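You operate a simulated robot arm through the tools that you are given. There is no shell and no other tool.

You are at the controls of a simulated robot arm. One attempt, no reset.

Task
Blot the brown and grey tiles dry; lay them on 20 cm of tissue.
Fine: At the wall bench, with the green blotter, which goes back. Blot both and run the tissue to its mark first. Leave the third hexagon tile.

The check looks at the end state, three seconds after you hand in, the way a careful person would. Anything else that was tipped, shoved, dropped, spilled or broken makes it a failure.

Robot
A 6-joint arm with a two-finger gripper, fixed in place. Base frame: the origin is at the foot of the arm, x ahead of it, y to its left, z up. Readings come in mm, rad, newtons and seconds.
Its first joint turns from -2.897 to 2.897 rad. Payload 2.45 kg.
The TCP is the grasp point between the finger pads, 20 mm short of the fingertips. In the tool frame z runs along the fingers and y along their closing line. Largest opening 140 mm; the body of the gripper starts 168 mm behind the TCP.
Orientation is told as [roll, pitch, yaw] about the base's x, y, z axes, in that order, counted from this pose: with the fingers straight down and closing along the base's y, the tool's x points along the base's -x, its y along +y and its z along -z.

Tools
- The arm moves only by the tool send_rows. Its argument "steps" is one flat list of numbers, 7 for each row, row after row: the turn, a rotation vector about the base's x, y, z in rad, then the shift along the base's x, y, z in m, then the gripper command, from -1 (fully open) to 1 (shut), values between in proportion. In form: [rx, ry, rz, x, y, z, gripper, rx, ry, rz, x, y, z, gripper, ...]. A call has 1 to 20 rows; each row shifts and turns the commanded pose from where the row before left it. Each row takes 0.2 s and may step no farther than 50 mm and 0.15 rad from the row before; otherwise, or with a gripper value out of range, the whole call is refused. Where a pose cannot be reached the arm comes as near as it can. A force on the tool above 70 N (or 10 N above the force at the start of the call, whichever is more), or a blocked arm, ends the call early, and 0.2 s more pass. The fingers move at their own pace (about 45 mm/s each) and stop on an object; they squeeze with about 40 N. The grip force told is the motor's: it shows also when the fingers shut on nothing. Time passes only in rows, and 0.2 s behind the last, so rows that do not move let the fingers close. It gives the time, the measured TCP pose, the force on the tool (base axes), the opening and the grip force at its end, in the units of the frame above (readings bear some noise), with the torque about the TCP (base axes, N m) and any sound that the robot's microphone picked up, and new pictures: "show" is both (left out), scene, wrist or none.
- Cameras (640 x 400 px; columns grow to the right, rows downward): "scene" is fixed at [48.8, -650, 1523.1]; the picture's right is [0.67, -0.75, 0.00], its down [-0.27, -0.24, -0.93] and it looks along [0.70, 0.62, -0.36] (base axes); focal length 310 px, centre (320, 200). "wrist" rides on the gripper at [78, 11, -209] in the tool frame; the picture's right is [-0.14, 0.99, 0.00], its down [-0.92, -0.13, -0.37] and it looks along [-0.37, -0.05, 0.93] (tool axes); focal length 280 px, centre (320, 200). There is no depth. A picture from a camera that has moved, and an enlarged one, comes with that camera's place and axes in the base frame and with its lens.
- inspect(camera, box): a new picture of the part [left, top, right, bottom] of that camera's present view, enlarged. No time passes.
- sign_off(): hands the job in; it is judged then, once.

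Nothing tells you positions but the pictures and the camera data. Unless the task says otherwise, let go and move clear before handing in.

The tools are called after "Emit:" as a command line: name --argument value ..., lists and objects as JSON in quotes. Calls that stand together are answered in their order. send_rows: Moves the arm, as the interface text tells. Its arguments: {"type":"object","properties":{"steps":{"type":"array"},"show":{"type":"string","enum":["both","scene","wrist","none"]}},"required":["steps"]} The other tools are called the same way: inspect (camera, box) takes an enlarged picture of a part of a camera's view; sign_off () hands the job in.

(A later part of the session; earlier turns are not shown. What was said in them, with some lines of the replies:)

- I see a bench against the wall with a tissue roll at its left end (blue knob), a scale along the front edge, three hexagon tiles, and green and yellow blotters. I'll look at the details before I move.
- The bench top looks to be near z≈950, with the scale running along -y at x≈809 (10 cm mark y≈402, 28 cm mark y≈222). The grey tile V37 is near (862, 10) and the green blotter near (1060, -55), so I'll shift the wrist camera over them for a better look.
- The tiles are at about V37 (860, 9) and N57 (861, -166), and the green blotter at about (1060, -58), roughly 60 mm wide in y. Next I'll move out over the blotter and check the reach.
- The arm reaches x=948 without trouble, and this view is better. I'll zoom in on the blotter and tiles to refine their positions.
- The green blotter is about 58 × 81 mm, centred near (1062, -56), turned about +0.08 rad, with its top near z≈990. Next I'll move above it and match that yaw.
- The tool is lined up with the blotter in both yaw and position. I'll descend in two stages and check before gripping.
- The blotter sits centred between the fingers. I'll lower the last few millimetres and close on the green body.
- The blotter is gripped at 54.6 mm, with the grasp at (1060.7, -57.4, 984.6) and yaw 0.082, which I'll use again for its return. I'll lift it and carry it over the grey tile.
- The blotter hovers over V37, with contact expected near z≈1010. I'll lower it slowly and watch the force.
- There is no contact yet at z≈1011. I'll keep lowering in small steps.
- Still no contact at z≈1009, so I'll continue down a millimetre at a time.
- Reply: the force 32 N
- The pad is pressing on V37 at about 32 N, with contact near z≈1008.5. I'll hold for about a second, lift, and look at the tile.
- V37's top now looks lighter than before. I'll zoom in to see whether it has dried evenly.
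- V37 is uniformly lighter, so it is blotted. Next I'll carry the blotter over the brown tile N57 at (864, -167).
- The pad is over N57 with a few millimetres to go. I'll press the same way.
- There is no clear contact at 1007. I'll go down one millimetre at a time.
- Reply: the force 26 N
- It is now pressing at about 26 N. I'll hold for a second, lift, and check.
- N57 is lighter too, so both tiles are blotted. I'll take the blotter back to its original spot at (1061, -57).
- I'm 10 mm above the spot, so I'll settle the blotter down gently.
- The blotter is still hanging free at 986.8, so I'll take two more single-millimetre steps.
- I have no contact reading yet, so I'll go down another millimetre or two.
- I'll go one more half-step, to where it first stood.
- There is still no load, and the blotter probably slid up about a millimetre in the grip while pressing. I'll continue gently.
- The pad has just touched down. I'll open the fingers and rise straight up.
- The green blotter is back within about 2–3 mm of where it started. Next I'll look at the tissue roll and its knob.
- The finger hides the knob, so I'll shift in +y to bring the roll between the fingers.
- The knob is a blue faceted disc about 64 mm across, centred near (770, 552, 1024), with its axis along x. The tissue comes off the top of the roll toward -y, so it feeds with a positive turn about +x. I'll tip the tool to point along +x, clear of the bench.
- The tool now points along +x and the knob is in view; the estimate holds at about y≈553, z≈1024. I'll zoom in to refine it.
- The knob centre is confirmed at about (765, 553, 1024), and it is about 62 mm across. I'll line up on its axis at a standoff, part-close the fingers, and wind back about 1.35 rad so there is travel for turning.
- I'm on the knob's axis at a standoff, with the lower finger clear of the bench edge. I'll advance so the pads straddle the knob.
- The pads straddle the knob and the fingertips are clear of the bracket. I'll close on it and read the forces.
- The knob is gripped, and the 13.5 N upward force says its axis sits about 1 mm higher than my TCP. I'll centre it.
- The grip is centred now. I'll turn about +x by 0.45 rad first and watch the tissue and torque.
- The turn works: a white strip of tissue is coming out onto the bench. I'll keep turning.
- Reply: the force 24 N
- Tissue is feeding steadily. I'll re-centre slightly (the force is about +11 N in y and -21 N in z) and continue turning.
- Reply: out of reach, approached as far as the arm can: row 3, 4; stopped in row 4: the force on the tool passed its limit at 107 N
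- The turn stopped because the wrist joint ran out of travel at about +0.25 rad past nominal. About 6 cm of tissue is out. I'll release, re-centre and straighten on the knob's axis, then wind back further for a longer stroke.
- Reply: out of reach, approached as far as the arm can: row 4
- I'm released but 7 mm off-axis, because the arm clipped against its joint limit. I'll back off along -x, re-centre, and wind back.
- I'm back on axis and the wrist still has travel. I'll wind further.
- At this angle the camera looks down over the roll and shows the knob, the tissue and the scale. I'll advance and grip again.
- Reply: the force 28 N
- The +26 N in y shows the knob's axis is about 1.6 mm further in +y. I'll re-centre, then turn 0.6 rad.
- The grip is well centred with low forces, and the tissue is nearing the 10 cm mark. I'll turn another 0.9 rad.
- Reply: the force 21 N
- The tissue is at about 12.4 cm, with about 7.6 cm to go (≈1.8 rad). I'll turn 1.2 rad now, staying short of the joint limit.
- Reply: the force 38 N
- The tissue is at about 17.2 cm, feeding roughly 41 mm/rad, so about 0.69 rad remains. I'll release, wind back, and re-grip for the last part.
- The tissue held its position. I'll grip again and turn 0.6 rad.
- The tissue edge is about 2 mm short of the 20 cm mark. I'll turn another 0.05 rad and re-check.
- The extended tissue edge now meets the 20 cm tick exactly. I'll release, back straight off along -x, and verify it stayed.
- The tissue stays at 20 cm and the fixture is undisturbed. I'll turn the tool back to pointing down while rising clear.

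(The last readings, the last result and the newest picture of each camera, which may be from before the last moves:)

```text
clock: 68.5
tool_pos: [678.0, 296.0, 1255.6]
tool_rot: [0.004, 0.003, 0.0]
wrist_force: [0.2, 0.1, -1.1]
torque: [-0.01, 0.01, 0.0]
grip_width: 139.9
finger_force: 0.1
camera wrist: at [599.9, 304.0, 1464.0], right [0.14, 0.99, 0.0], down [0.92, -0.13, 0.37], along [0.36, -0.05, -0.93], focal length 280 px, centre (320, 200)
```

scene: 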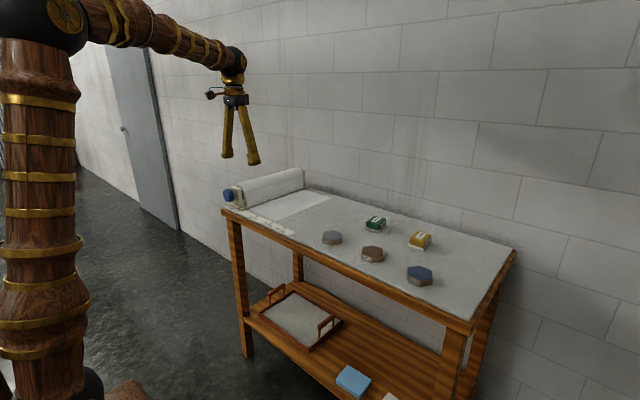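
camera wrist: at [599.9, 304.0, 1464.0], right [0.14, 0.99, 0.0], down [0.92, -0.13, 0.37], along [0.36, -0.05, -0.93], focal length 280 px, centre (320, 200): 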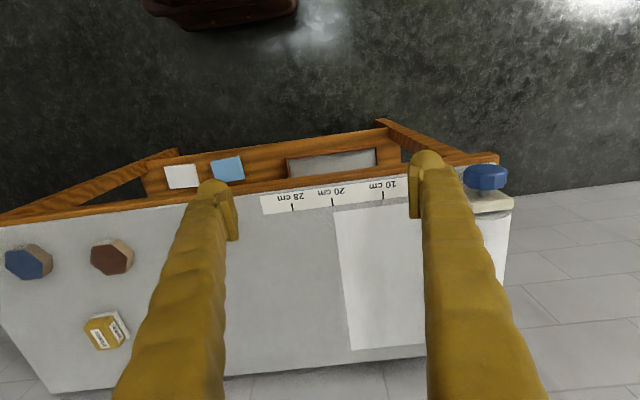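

The tool points down again, and from here I can see the tissue and scale from above. I'll verify the mark and measure the tissue's extent.

Emit:
inspect --camera "wrist" --box '[250, 170, 410, 270]'

Emit:
inspect --camera "wrist" --box '[240, 160, 520, 360]'

```text
4.00 times, centred on (330, 220) of wrist
camera zoom: at [599.9, 304.0, 1464.0], right [0.14, 0.99, 0.0], down [0.92, -0.13, 0.37], along [0.36, -0.05, -0.93], focal length 1122 px, centre (280, 120)
```

zoom: 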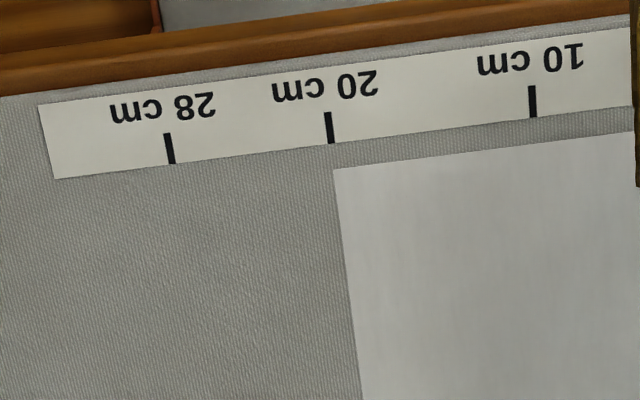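

```text
2.00 times, centred on (380, 260) of wrist
camera zoom: at [599.9, 304.0, 1464.0], right [0.14, 0.99, 0.0], down [0.92, -0.13, 0.37], along [0.36, -0.05, -0.93], focal length 561 px, centre (200, 80)
```

zoom: 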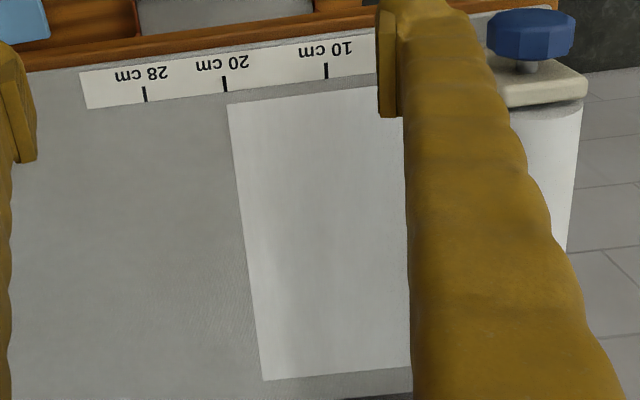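

The tissue edge lines up with the 20 cm tick, and the sheet covers x≈830–1205, y≈299–490. Next I'll go over V37, turning +0.57 rad so the fingers meet its flats.

Emit:
send_rows --steps '[0, 0, 0.0636, 0.0204, -0.0319, -0.0217, -1, 0, 0, 0.0636, 0.0204, -0.0319, -0.0217, -1, 0, 0, 0.0636, 0.0204, -0.0319, -0.0217, -1, 0, 0, 0.0636, 0.0204, -0.0319, -0.0217, -1, 0, 0, 0.0636, 0.0204, -0.0319, -0.0217, -1, 0, 0, 0.0636, 0.0204, -0.0319, -0.0217, -1, 0, 0, 0.0636, 0.0204, -0.0319, -0.0217, -1, 0, 0, 0.0636, 0.0204, -0.0319, -0.0217, -1, 0, 0, 0.0636, 0.0204, -0.0319, -0.0217, -1, -0.004, -0.003, 0, 0, 0, 0, -1, 0, 0, 0, 0, 0, 0, -1]'

Emit:
inspect --camera "wrist" --box '[200, 100, 440, 250]'

```text
clock: 70.9
tool_pos: [861.9, 8.3, 1059.7]
tool_rot: [0.0, 0.002, 0.57]
wrist_force: [0.6, -0.3, -0.5]
torque: [-0.02, 0.0, 0.0]
grip_width: 140.0
finger_force: 0.1
camera wrist: at [789.7, -26.2, 1268.2], right [-0.42, 0.91, 0.0], down [0.84, 0.39, 0.37], along [0.33, 0.15, -0.93], focal length 280 px, centre (320, 200)
```

scene: 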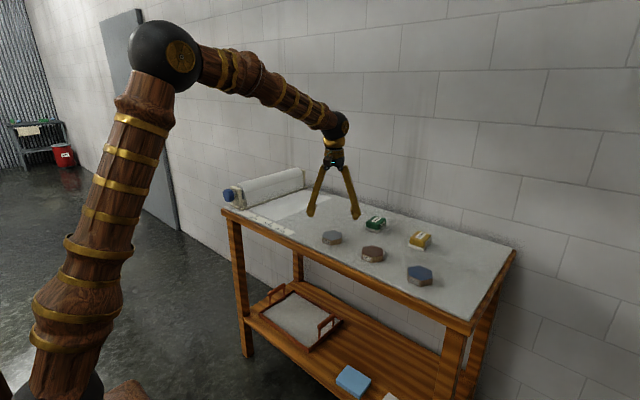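
wrist: 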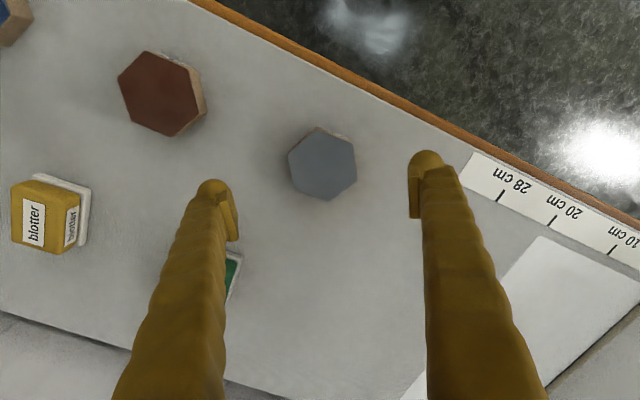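

```text
2.67 times, centred on (320, 175) of wrist
camera zoom: at [789.7, -26.2, 1268.2], right [-0.42, 0.91, 0.0], down [0.84, 0.39, 0.37], along [0.33, 0.15, -0.93], focal length 748 px, centre (320, 267)
```

zoom: 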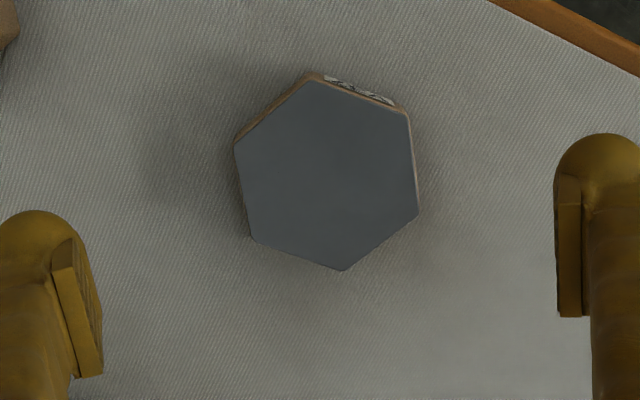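

V37 is about 2.8 mm off-centre toward the right of the view, and the yaw matches its flats within about 1°. I'll shift and descend.

Emit:
send_rows --steps '[0, 0, -0.015, -0.0018, 0.0022, -0.03, -1, 0, 0, 0, 0, 0, -0.03, -1, 0, 0, 0, 0, 0, -0.015, -1, 0, 0, 0, 0, 0, 0, -1]' --show "wrist"

Emit:
inspect --camera "scene" --box '[290, 200, 370, 250]'

```text
clock: 71.9
tool_pos: [859.1, 11.4, 985.7]
tool_rot: [-0.004, 0.001, 0.556]
wrist_force: [0.3, 0.0, -0.7]
torque: [0.0, 0.0, 0.02]
grip_width: 140.1
finger_force: 0.0
camera wrist: at [787.2, -22.9, 1194.2], right [-0.41, 0.91, 0.0], down [0.85, 0.38, 0.37], along [0.34, 0.15, -0.93], focal length 280 px, centre (320, 200)
```

wrist: 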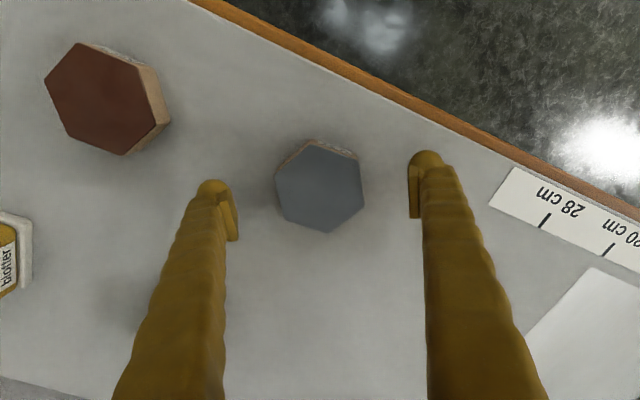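

```text
8.00 times, centred on (330, 225) of scene
camera zoom: at [48.8, -650.0, 1523.1], right [0.67, -0.75, 0.0], down [-0.27, -0.24, -0.93], along [0.7, 0.62, -0.36], focal length 2477 px, centre (240, 0)
```

zoom: 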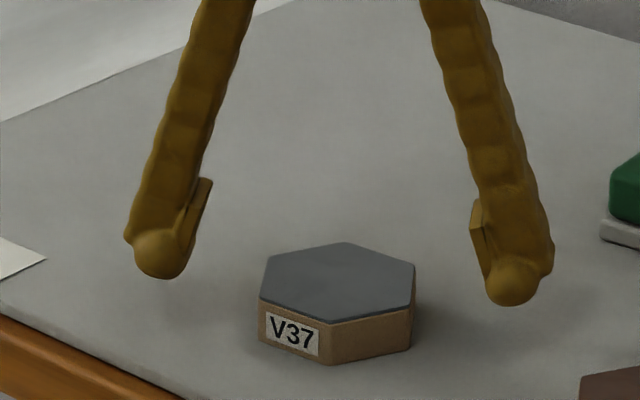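

V37 is centred and the fingertips are still above the bench. I'll go down 11 mm and close gently.

Emit:
send_rows --steps '[0, 0, 0, 0, 0, -0.007, -1, 0, 0, 0, 0, 0, -0.004, -1, 0, 0, 0, 0, 0, 0, -0.2, 0, 0, 0, 0, 0, 0, 0.1, 0, 0, 0, 0, 0, 0, 1, 0, 0, 0, 0, 0, 0, 1, 0, 0, 0, 0, 0, 0, 1]' --show "wrist"

Emit:
inspect --camera "scene" --box '[290, 200, 370, 250]'

```text
clock: 73.5
tool_pos: [860.4, 10.5, 974.4]
tool_rot: [-0.002, 0.002, 0.556]
wrist_force: [1.0, -0.8, 0.5]
torque: [-0.03, -0.01, 0.08]
grip_width: 72.1
finger_force: 27.3
camera wrist: at [787.2, -22.7, 1183.3], right [-0.41, 0.91, 0.0], down [0.85, 0.38, 0.37], along [0.34, 0.15, -0.93], focal length 280 px, centre (320, 200)
```

wrist: 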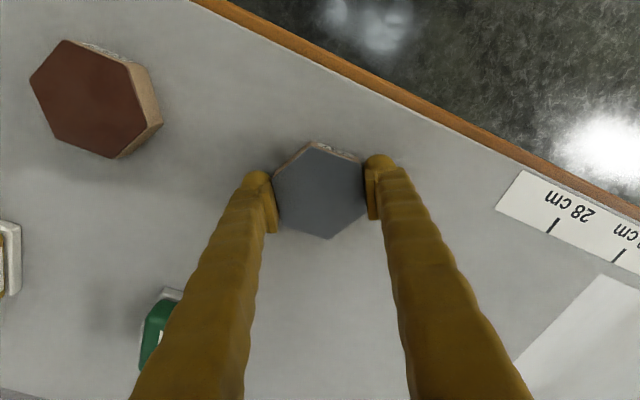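

```text
8.00 times, centred on (330, 225) of scene
camera zoom: at [48.8, -650.0, 1523.1], right [0.67, -0.75, 0.0], down [-0.27, -0.24, -0.93], along [0.7, 0.62, -0.36], focal length 2477 px, centre (240, 0)
```

zoom: 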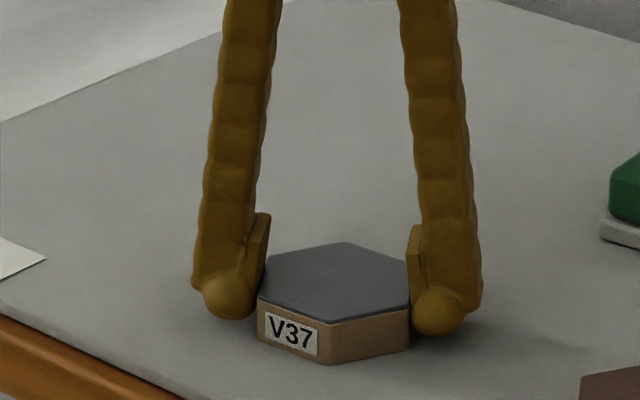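

V37 is gripped flat-to-flat at 72 mm. I'll lift it and carry it over the far part of the tissue.

Emit:
send_rows --steps '[0, 0, 0, 0, 0, 0, 1, 0, 0, 0, 0, 0, 0.03, 1, 0, 0, 0, 0, 0, 0.04, 1, 0, 0, 0, 0.0127, 0.04, 0, 1, 0, 0, 0, 0.0127, 0.04, 0, 1, 0, 0, 0, 0.0127, 0.04, 0, 1, 0, 0, 0, 0.0127, 0.04, 0, 1, 0, 0, 0, 0.0127, 0.04, 0, 1, 0, 0, 0, 0.0127, 0.04, 0, 1, 0, 0, 0, 0.0127, 0.04, 0, 1, 0, 0, 0, 0.0127, 0.04, 0, 1, 0, 0, 0, 0.0127, 0.039, 0, 1, 0, 0, 0, 0, 0, 0, 1]'

```text
clock: 76.3
tool_pos: [973.7, 370.7, 1043.2]
tool_rot: [-0.001, 0.002, 0.556]
wrist_force: [0.7, 0.1, -2.5]
torque: [-0.02, 0.02, -0.01]
grip_width: 71.3
finger_force: 40.7
camera wrist: at [901.4, 337.2, 1253.3], right [-0.41, 0.91, 0.0], down [0.85, 0.38, 0.37], along [0.34, 0.15, -0.93], focal length 280 px, centre (320, 200)
```

scene: 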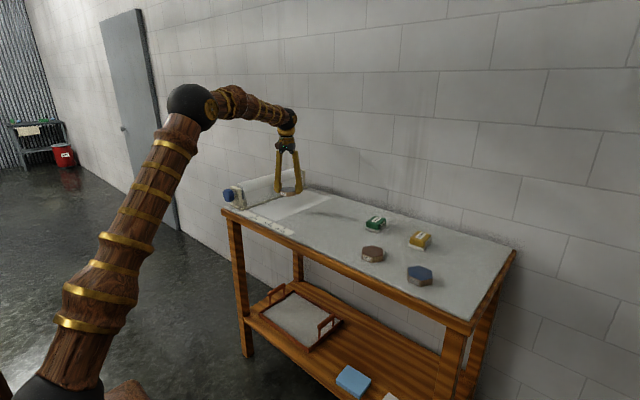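
wrist: 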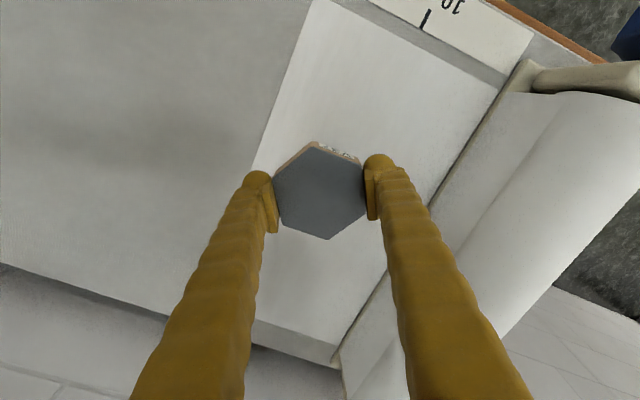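

V37 is over the tissue with room to spare from the roll. I'll lower it.

Emit:
send_rows --steps '[0, 0, 0, 0, 0, -0.03, 1, 0, 0, 0, 0, 0, -0.025, 1, 0, 0, 0, 0, 0, -0.007, 1, 0, 0, 0, 0, 0, -0.003, 1, 0, 0, 0, 0, 0, 0, 1]' --show "wrist"

Emit:
inspect --camera "scene" --box '[250, 170, 340, 226]'

```text
clock: 77.5
tool_pos: [973.7, 369.9, 978.6]
tool_rot: [-0.004, 0.003, 0.557]
wrist_force: [0.5, 0.2, -2.5]
torque: [0.0, 0.04, -0.02]
grip_width: 71.0
finger_force: 39.9
camera wrist: at [901.2, 336.4, 1187.6], right [-0.41, 0.91, 0.0], down [0.85, 0.38, 0.37], along [0.34, 0.15, -0.93], focal length 280 px, centre (320, 200)
```

wrist: 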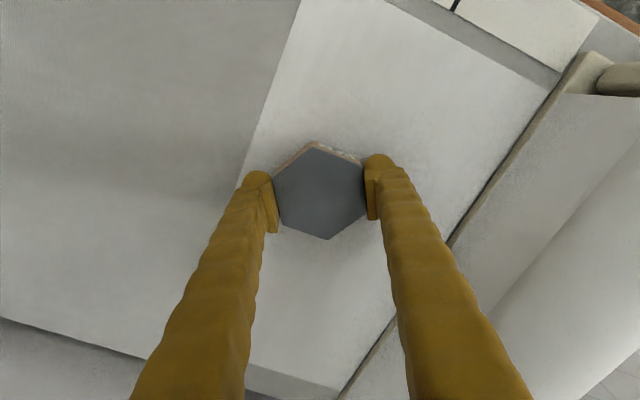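

```text
7.11 times, centred on (295, 198) of scene
camera zoom: at [48.8, -650.0, 1523.1], right [0.67, -0.75, 0.0], down [-0.27, -0.24, -0.93], along [0.7, 0.62, -0.36], focal length 2202 px, centre (498, 214)
```

zoom: 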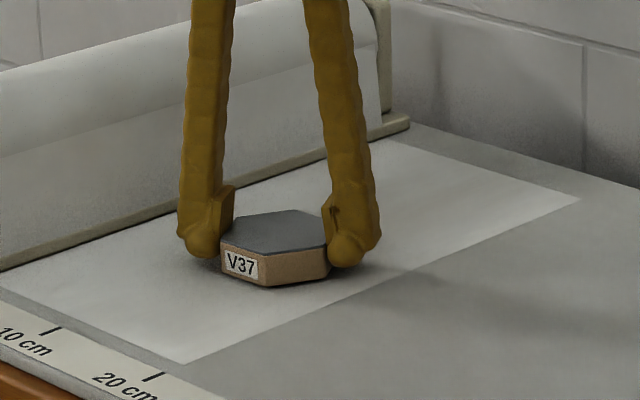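

The tile sits well inside the tissue outline. I'll lower it the last few millimetres until it touches.

Emit:
send_rows --steps '[0, 0, 0, 0, 0, -0.002, 1, 0, 0, 0, 0, 0, -0.001, 1, 0, 0, 0, 0, 0, 0, 1]' --show "none"

```text
clock: 78.3
tool_pos: [974.5, 369.7, 975.7]
tool_rot: [-0.002, 0.003, 0.557]
wrist_force: [-0.5, -0.2, -2.6]
torque: [-0.04, -0.01, 0.01]
grip_width: 71.1
finger_force: 40.0
```

It isn't touching yet, so I'll lower it a bit more.

Emit:
send_rows --steps '[0, 0, 0, 0, 0, -0.001, 1, 0, 0, 0, 0, 0, 0, 1]' --show "none"

```text
clock: 78.9
tool_pos: [974.0, 369.9, 974.6]
tool_rot: [-0.002, 0.002, 0.556]
wrist_force: [0.1, -0.2, -2.1]
torque: [0.01, -0.03, -0.02]
grip_width: 70.9
finger_force: 40.7
```

It is still hanging, so I'll take another small step.

Emit:
send_rows --steps '[0, 0, 0, 0, 0, -0.0008, 1, 0, 0, 0, 0, 0, 0, 1]' --show "none"

```text
clock: 79.5
tool_pos: [974.7, 369.7, 974.6]
tool_rot: [-0.001, 0.002, 0.557]
wrist_force: [-2.6, 2.2, 4.7]
torque: [0.05, 0.26, 0.04]
grip_width: 70.9
finger_force: 39.8
```

V37 has touched down on the tissue. I'll open and lift straight up.

Emit:
send_rows --steps '[0, 0, 0, 0, 0, 0, -0.1, 0, 0, 0, 0, 0, 0, -0.5, 0, 0, 0, 0, 0, 0, -0.5, 0, 0, 0, 0, 0, 0, -0.5, 0, 0, 0, 0, 0, 0.03, -0.5, 0, 0, 0, 0, 0, 0.045, -0.5, 0, 0, 0, 0, 0, 0.045, -0.5, 0, 0, 0, 0, 0, 0, -0.5]' --show "wrist"

Emit:
inspect --camera "scene" --box '[230, 165, 350, 240]'

```text
clock: 81.3
tool_pos: [975.5, 368.6, 1092.6]
tool_rot: [-0.003, 0.002, 0.556]
wrist_force: [0.6, -0.7, 0.9]
torque: [-0.01, -0.01, 0.0]
grip_width: 104.9
finger_force: 0.0
camera wrist: at [902.3, 335.3, 1302.6], right [-0.41, 0.91, 0.0], down [0.85, 0.38, 0.37], along [0.34, 0.15, -0.93], focal length 280 px, centre (320, 200)
```

wrist: 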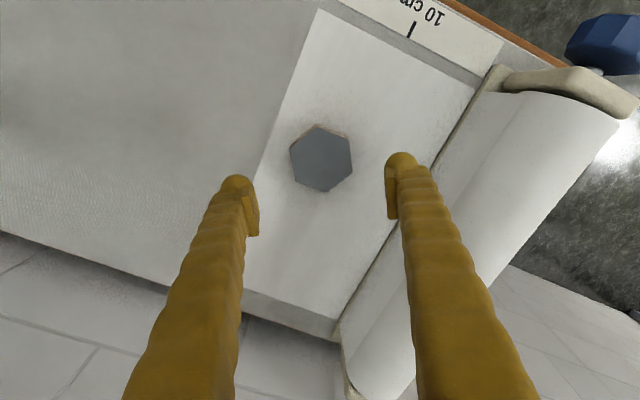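

```text
5.33 times, centred on (290, 202) of scene
camera zoom: at [48.8, -650.0, 1523.1], right [0.67, -0.75, 0.0], down [-0.27, -0.24, -0.93], along [0.7, 0.62, -0.36], focal length 1651 px, centre (480, 187)
```

zoom: 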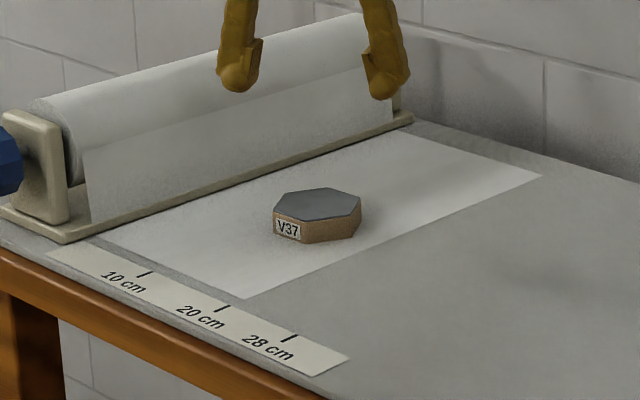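

V37 is on the tissue and the edge still sits at 20 cm, with room in front of it for N57. I'll go fetch the brown tile.

Emit:
send_rows --steps '[0.003, -0.002, -0.0027, -0.0093, -0.0446, 0, -1, 0, 0, -0.0027, -0.0093, -0.0446, -0.003, -1, 0, 0, -0.0027, -0.0093, -0.0446, -0.003, -1, 0, 0, -0.0027, -0.0093, -0.0446, -0.003, -1, 0, 0, -0.0027, -0.0093, -0.0446, -0.003, -1, 0, 0, -0.0027, -0.0093, -0.0446, -0.003, -1, 0, 0, -0.0027, -0.0093, -0.0446, -0.003, -1, 0, 0, -0.0027, -0.0093, -0.0446, -0.003, -1, 0, 0, -0.0027, -0.0093, -0.0446, -0.003, -1, 0, 0, -0.0027, -0.0093, -0.0446, -0.003, -1, 0, 0, -0.0027, -0.0093, -0.0446, -0.003, -1, 0, 0, -0.0027, -0.0093, -0.0446, -0.003, -1, 0, 0, 0, 0, 0, 0, -1]' --show "wrist"

Emit:
inspect --camera "wrist" --box '[200, 100, 440, 250]'

```text
clock: 84.1
tool_pos: [861.4, -166.2, 1060.2]
tool_rot: [-0.001, -0.002, 0.526]
wrist_force: [-0.4, 0.5, 0.6]
torque: [-0.01, 0.03, 0.0]
grip_width: 140.0
finger_force: 0.0
camera wrist: at [787.9, -198.2, 1269.2], right [-0.38, 0.93, 0.0], down [0.86, 0.35, 0.37], along [0.34, 0.14, -0.93], focal length 280 px, centre (320, 200)
```

wrist: 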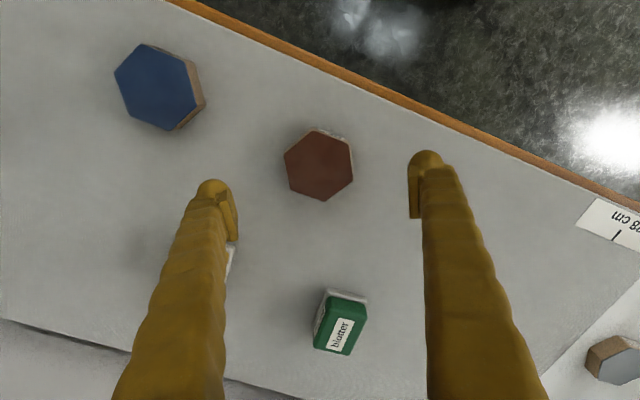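

```text
2.67 times, centred on (320, 175) of wrist
camera zoom: at [787.9, -198.2, 1269.2], right [-0.38, 0.93, 0.0], down [0.86, 0.35, 0.37], along [0.34, 0.14, -0.93], focal length 748 px, centre (320, 267)
```

zoom: 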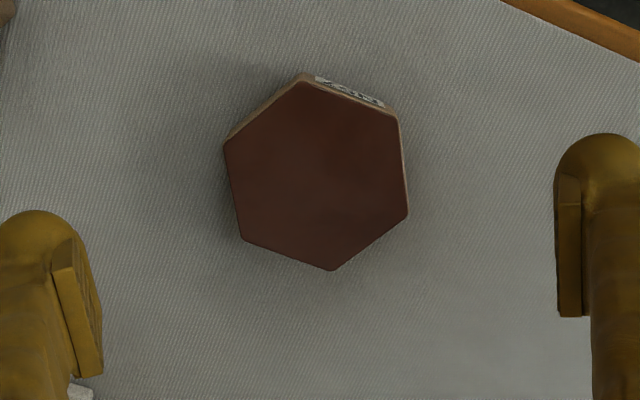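

N57 is centred within about 1 mm and its flats match the tool yaw. I'll descend and grip it.

Emit:
send_rows --steps '[0, 0, 0, 0.0004, -0.001, -0.03, -1, 0, 0, 0, 0, 0, -0.03, -1, 0, 0, 0, 0, 0, -0.015, -1, 0, 0, 0, 0, 0, -0.007, -1, 0, 0, 0, 0, 0, -0.004, -1, 0, 0, 0, 0, 0, 0, -1]' --show "wrist"

Emit:
inspect --camera "scene" --box '[325, 205, 425, 267]'

```text
clock: 85.5
tool_pos: [863.4, -167.4, 974.9]
tool_rot: [-0.001, -0.002, 0.525]
wrist_force: [-0.2, 0.5, -0.1]
torque: [0.0, 0.01, 0.02]
grip_width: 140.1
finger_force: 0.0
camera wrist: at [789.2, -199.1, 1183.8], right [-0.38, 0.93, 0.0], down [0.86, 0.35, 0.37], along [0.34, 0.14, -0.93], focal length 280 px, centre (320, 200)
```

wrist: 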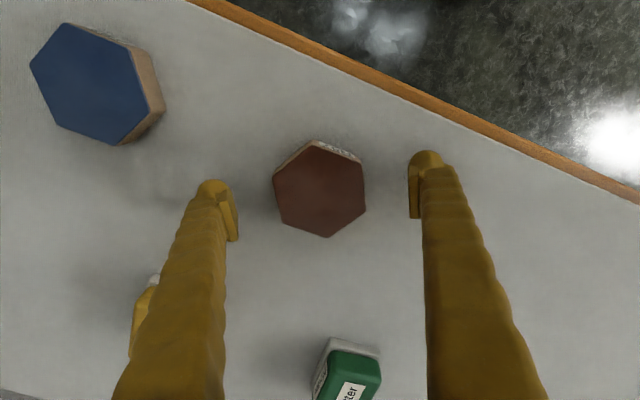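

```text
6.40 times, centred on (375, 236) of scene
camera zoom: at [48.8, -650.0, 1523.1], right [0.67, -0.75, 0.0], down [-0.27, -0.24, -0.93], along [0.7, 0.62, -0.36], focal length 1982 px, centre (-32, -30)
```

zoom: 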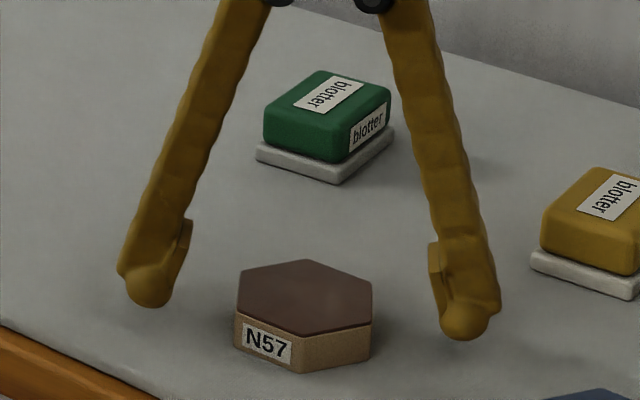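

The fingers straddle N57 cleanly. I'll close and lift, then carry it toward the front part of the tissue at about (880, 370).

Emit:
send_rows --steps '[0, 0, 0, 0, 0, 0, -0.2, 0, 0, 0, 0, 0, 0, 0.1, 0, 0, 0, 0, 0, 0, 1, 0, 0, 0, 0, 0, 0, 1, 0, 0, 0, 0, 0, 0, 1, 0, 0, 0, 0, 0, 0, 1, 0, 0, 0, 0, 0, 0.03, 1, 0, 0, 0, 0, 0, 0.04, 1, 0, 0, 0, 0, 0, 0.01, 1, 0, 0, 0, 0, 0, 0, 1]'

```text
clock: 87.7
tool_pos: [863.5, -166.0, 1055.9]
tool_rot: [-0.001, -0.002, 0.524]
wrist_force: [-0.1, -0.3, -3.0]
torque: [0.03, 0.02, -0.04]
grip_width: 71.2
finger_force: 39.7
camera wrist: at [789.5, -198.5, 1263.7], right [-0.38, 0.93, 0.0], down [0.86, 0.35, 0.37], along [0.34, 0.14, -0.93], focal length 280 px, centre (320, 200)
```

scene: 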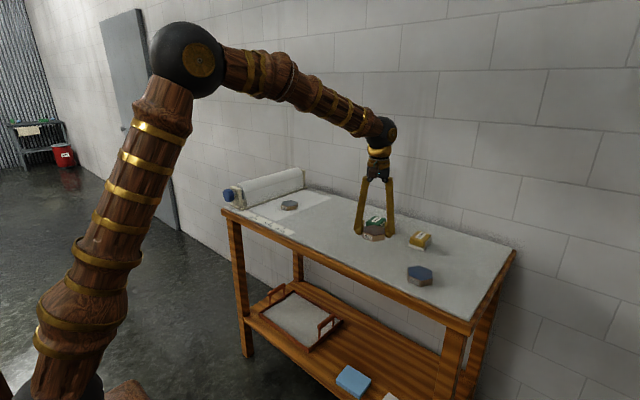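
wrist: 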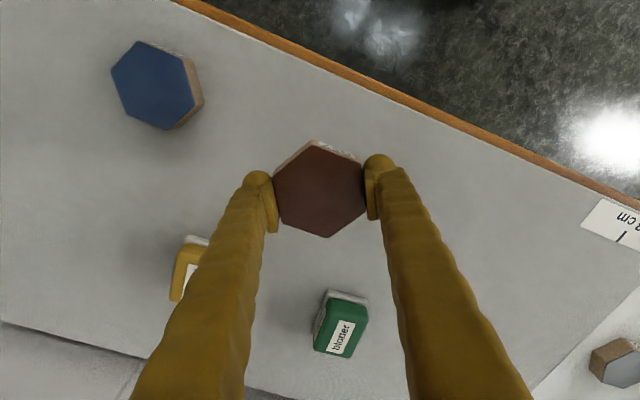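

N57 is held firmly. I'll carry it over to (880, 370).

Emit:
send_rows --steps '[0, 0, 0, 0.0014, 0.0447, 0, 1, 0, 0, 0, 0.0014, 0.0447, 0, 1, 0, 0, 0, 0.0014, 0.0447, 0, 1, 0, 0, 0, 0.0014, 0.0447, 0, 1, 0, 0, 0, 0.0014, 0.0447, 0, 1, 0, 0, 0, 0.0014, 0.0447, 0, 1, 0, 0, 0, 0.0014, 0.0447, 0, 1, 0, 0, 0, 0.0014, 0.0447, 0, 1, 0, 0, 0, 0.0014, 0.0447, 0, 1, 0, 0, 0, 0.0014, 0.0447, 0, 1, 0, 0, 0, 0.0014, 0.0447, 0, 1, 0, 0, 0, 0.0014, 0.0447, 0, 1, 0, 0, 0, 0, 0, -0.03, 1, 0, 0, 0, 0, 0, -0.025, 1, 0, 0, 0, 0, 0, 0, 1]'

Emit:
inspect --camera "scene" --box '[230, 165, 350, 240]'

```text
clock: 90.9
tool_pos: [878.8, 369.0, 1000.7]
tool_rot: [-0.002, -0.002, 0.525]
wrist_force: [-0.2, 0.3, -2.0]
torque: [0.01, -0.02, 0.03]
grip_width: 70.9
finger_force: 40.0
camera wrist: at [805.5, 338.2, 1208.0], right [-0.38, 0.93, 0.0], down [0.86, 0.35, 0.37], along [0.34, 0.14, -0.93], focal length 280 px, centre (320, 200)
```

scene: 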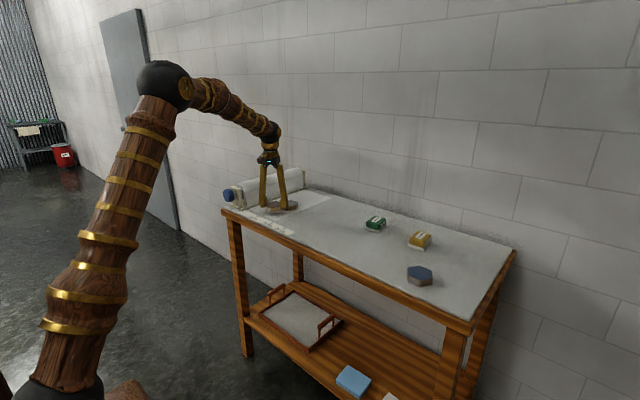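
wrist: 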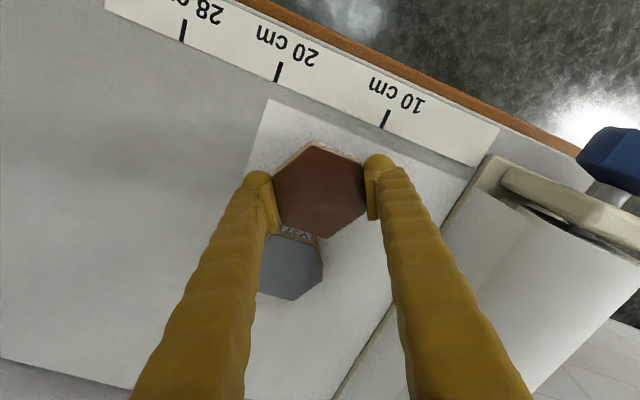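

```text
5.33 times, centred on (290, 202) of scene
camera zoom: at [48.8, -650.0, 1523.1], right [0.67, -0.75, 0.0], down [-0.27, -0.24, -0.93], along [0.7, 0.62, -0.36], focal length 1651 px, centre (480, 187)
```

zoom: 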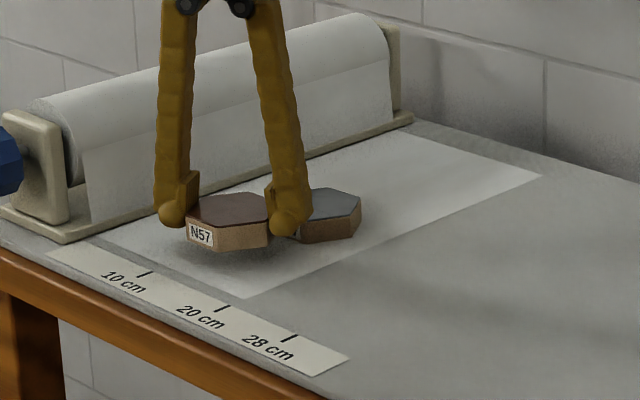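

There is about 25 mm between N57 and V37, with the fingers clear of V37. I'll lower gently.

Emit:
send_rows --steps '[0, 0, 0, 0, 0, -0.015, 1, 0, 0, 0, 0, 0, -0.006, 1, 0, 0, 0, 0, 0, -0.002, 1, 0, 0, 0, 0, 0, 0, 1]' --show "none"

```text
clock: 91.9
tool_pos: [879.0, 369.5, 977.6]
tool_rot: [-0.001, 0.001, 0.525]
wrist_force: [-0.1, 0.1, -1.3]
torque: [-0.02, 0.03, 0.04]
grip_width: 71.0
finger_force: 39.9
```

Still free at 977.6, so I'll step down further.

Emit:
send_rows --steps '[0, 0, 0, 0, 0, -0.001, 1, 0, 0, 0, 0, 0, -0.001, 1, 0, 0, 0, 0, 0, 0, 1]' --show "none"

```text
clock: 92.7
tool_pos: [879.5, 369.5, 976.0]
tool_rot: [-0.002, -0.002, 0.526]
wrist_force: [0.2, 0.7, 0.9]
torque: [0.07, -0.06, 0.04]
grip_width: 70.9
finger_force: 39.9
```

The load is starting to transfer, so I'll go half a millimetre more.

Emit:
send_rows --steps '[0, 0, 0, 0, 0, -0.0005, 1, 0, 0, 0, 0, 0, 0, 1]' --show "none"

```text
clock: 93.3
tool_pos: [879.9, 369.1, 975.5]
tool_rot: [-0.003, -0.001, 0.524]
wrist_force: [-5.8, -2.1, 13.7]
torque: [-0.18, 0.18, 0.03]
grip_width: 70.8
finger_force: 40.4
```

N57 is firmly down on the tissue. I'll ease up a hair, open to about 100 mm, and lift away.

Emit:
send_rows --steps '[0, 0, 0, 0, 0, 0.0005, 1, 0, 0, 0, 0, 0, 0, -0.1, 0, 0, 0, 0, 0, 0, -0.4, 0, 0, 0, 0, 0, 0, -0.4, 0, 0, 0, 0, 0, 0, -0.4, 0, 0, 0, 0, 0, 0.03, -0.4, 0, 0, 0, 0, 0, 0.045, -0.4, 0, 0, 0, 0, 0, 0.045, -0.4, 0, 0, 0, -0.02, 0, 0.045, -0.4, 0, 0, 0, -0.03, -0.01, 0.035, -0.4, 0, 0, 0, -0.04, -0.02, 0.02, -0.4, 0, 0, 0, -0.04, -0.02, 0.02, -0.4, 0, 0, 0, 0, 0, 0, -0.4]'

Emit:
inspect --camera "scene" --box '[220, 165, 340, 240]'

Emit:
inspect --camera "scene" --box '[340, 200, 460, 300]'

Emit:
inspect --camera "scene" --box '[260, 206, 300, 231]'

```text
clock: 96.1
tool_pos: [750.9, 319.4, 1217.0]
tool_rot: [-0.001, -0.001, 0.527]
wrist_force: [-0.1, -0.8, -0.7]
torque: [0.0, 0.01, 0.02]
grip_width: 98.2
finger_force: 0.2
camera wrist: at [675.9, 287.3, 1424.7], right [-0.38, 0.93, 0.0], down [0.86, 0.35, 0.37], along [0.34, 0.14, -0.93], focal length 280 px, centre (320, 200)
```

scene: 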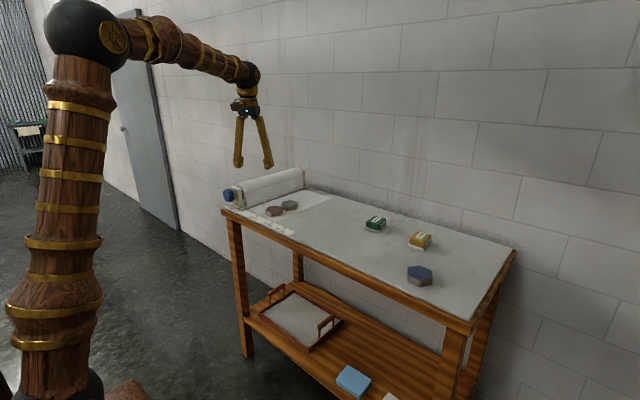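
wrist: 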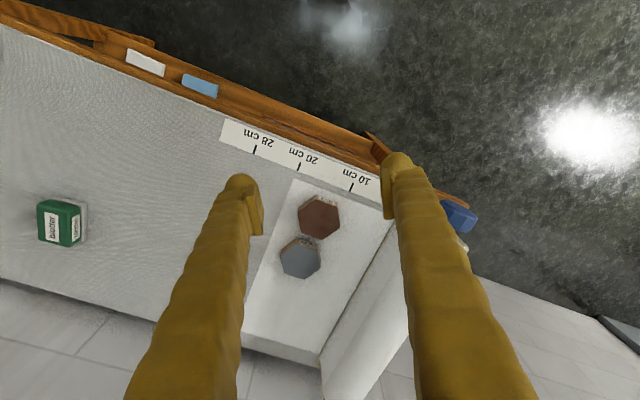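

```text
5.33 times, centred on (280, 202) of scene
camera zoom: at [48.8, -650.0, 1523.1], right [0.67, -0.75, 0.0], down [-0.27, -0.24, -0.93], along [0.7, 0.62, -0.36], focal length 1651 px, centre (533, 187)
```

zoom: 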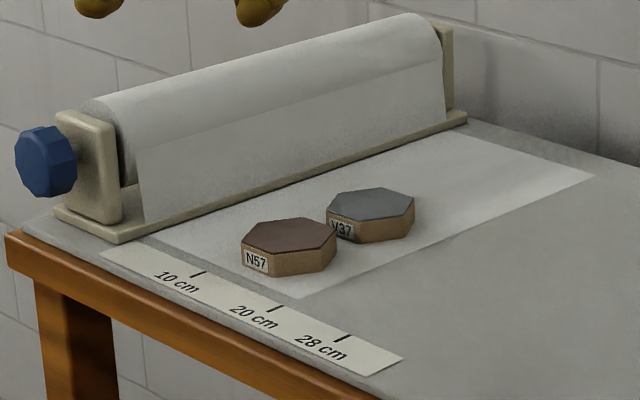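

```text
4.00 times, centred on (400, 250) of scene
camera zoom: at [48.8, -650.0, 1523.1], right [0.67, -0.75, 0.0], down [-0.27, -0.24, -0.93], along [0.7, 0.62, -0.36], focal length 1238 px, centre (0, 0)
```

zoom: 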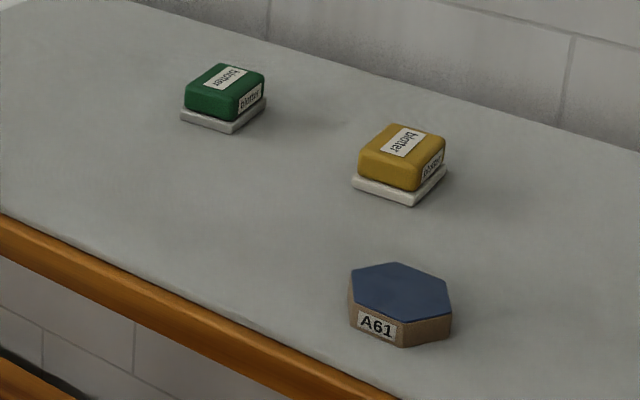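

```text
16.00 times, centred on (280, 218) of scene
camera zoom: at [48.8, -650.0, 1523.1], right [0.67, -0.75, 0.0], down [-0.27, -0.24, -0.93], along [0.7, 0.62, -0.36], focal length 4954 px, centre (960, -96)
```

zoom: 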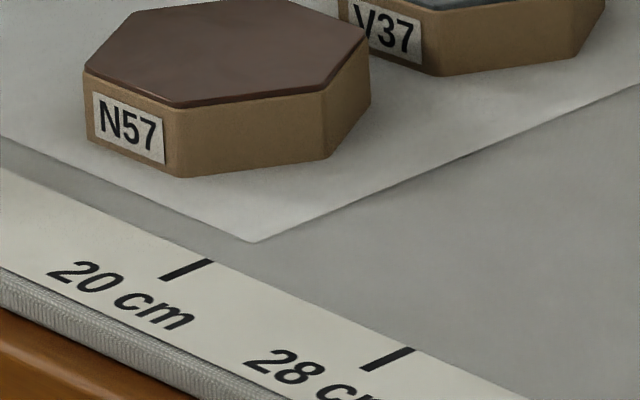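

Both tiles lie on the tissue, the edge is still on the 20 cm tick, and everything else stands in place. I'll check from above for leftover wet patches before handing in.

Emit:
inspect --camera "wrist" --box '[270, 180, 366, 290]'

Emit:
inspect --camera "scene" --box '[260, 196, 304, 222]'

Emit:
inspect --camera "scene" --box '[350, 205, 450, 267]'

```text
3.64 times, centred on (318, 235) of wrist
camera zoom: at [675.9, 287.3, 1424.7], right [-0.38, 0.93, 0.0], down [0.86, 0.35, 0.37], along [0.34, 0.14, -0.93], focal length 1020 px, centre (327, 73)
```

zoom: 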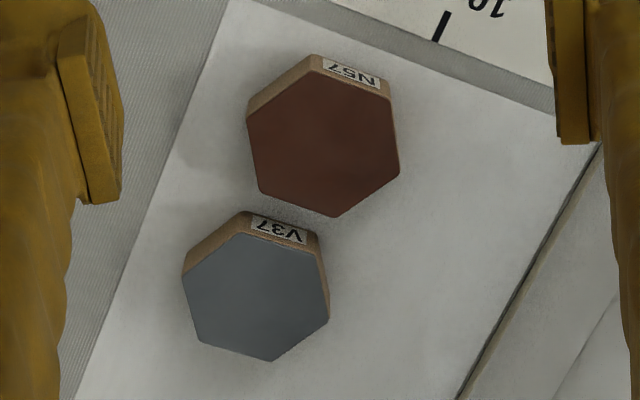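

```text
14.55 times, centred on (282, 209) of scene
camera zoom: at [48.8, -650.0, 1523.1], right [0.67, -0.75, 0.0], down [-0.27, -0.24, -0.93], along [0.7, 0.62, -0.36], focal length 4504 px, centre (873, 69)
```

zoom: 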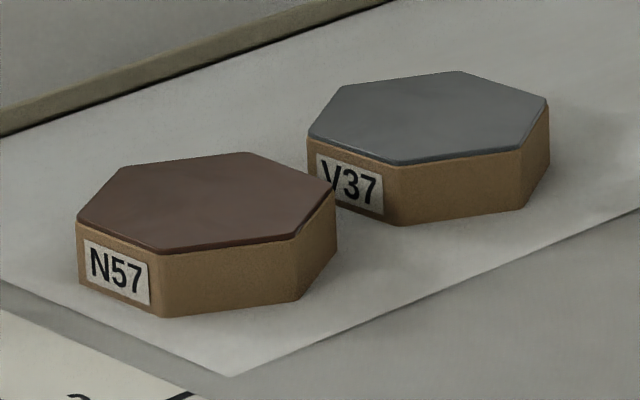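

```text
6.40 times, centred on (400, 236) of scene
camera zoom: at [48.8, -650.0, 1523.1], right [0.67, -0.75, 0.0], down [-0.27, -0.24, -0.93], along [0.7, 0.62, -0.36], focal length 1982 px, centre (-192, -30)
```

zoom: 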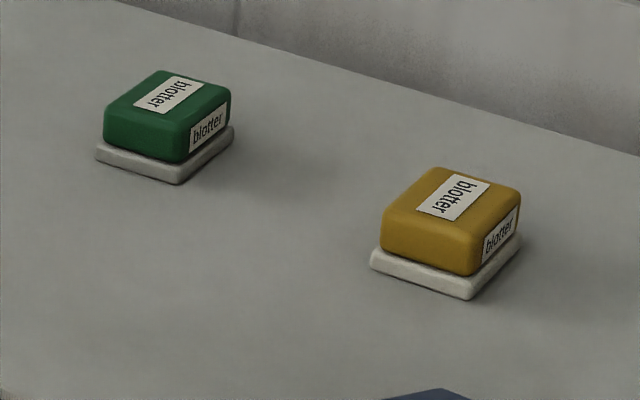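

Both tiles look evenly dry and lie fully on the 20 cm of tissue. The green blotter is back, the yellow blotter and A61 are untouched, and the arm is clear, so I'm handing in.

Emit:
sign_off

```text
The job is handed in.
```

I blotted the grey tile (V37) and the brown tile (N57) with the green blotter. Both now lie on the tissue, which I had first run out to its 20 cm mark. I've handed the job in; no result has come back yet.

- **Tiles:** both tops look evenly dry in the pictures. They lie fully on the tissue, about 25 mm apart.
- **Tissue:** fed out with the roll's knob. Its edge still lined up with the 20 cm tick after both tiles were down.
- **Green blotter:** back in its place, about 2–3 mm from where it first stood.
- **Everything else:** the third tile (A61) and the yellow blotter were not touched.

While I was turning the knob, the arm reached a joint limit and the force on the tool briefly reached 107 N. I let go and took a fresh grip. The roll and its stand showed no sign of having moved.
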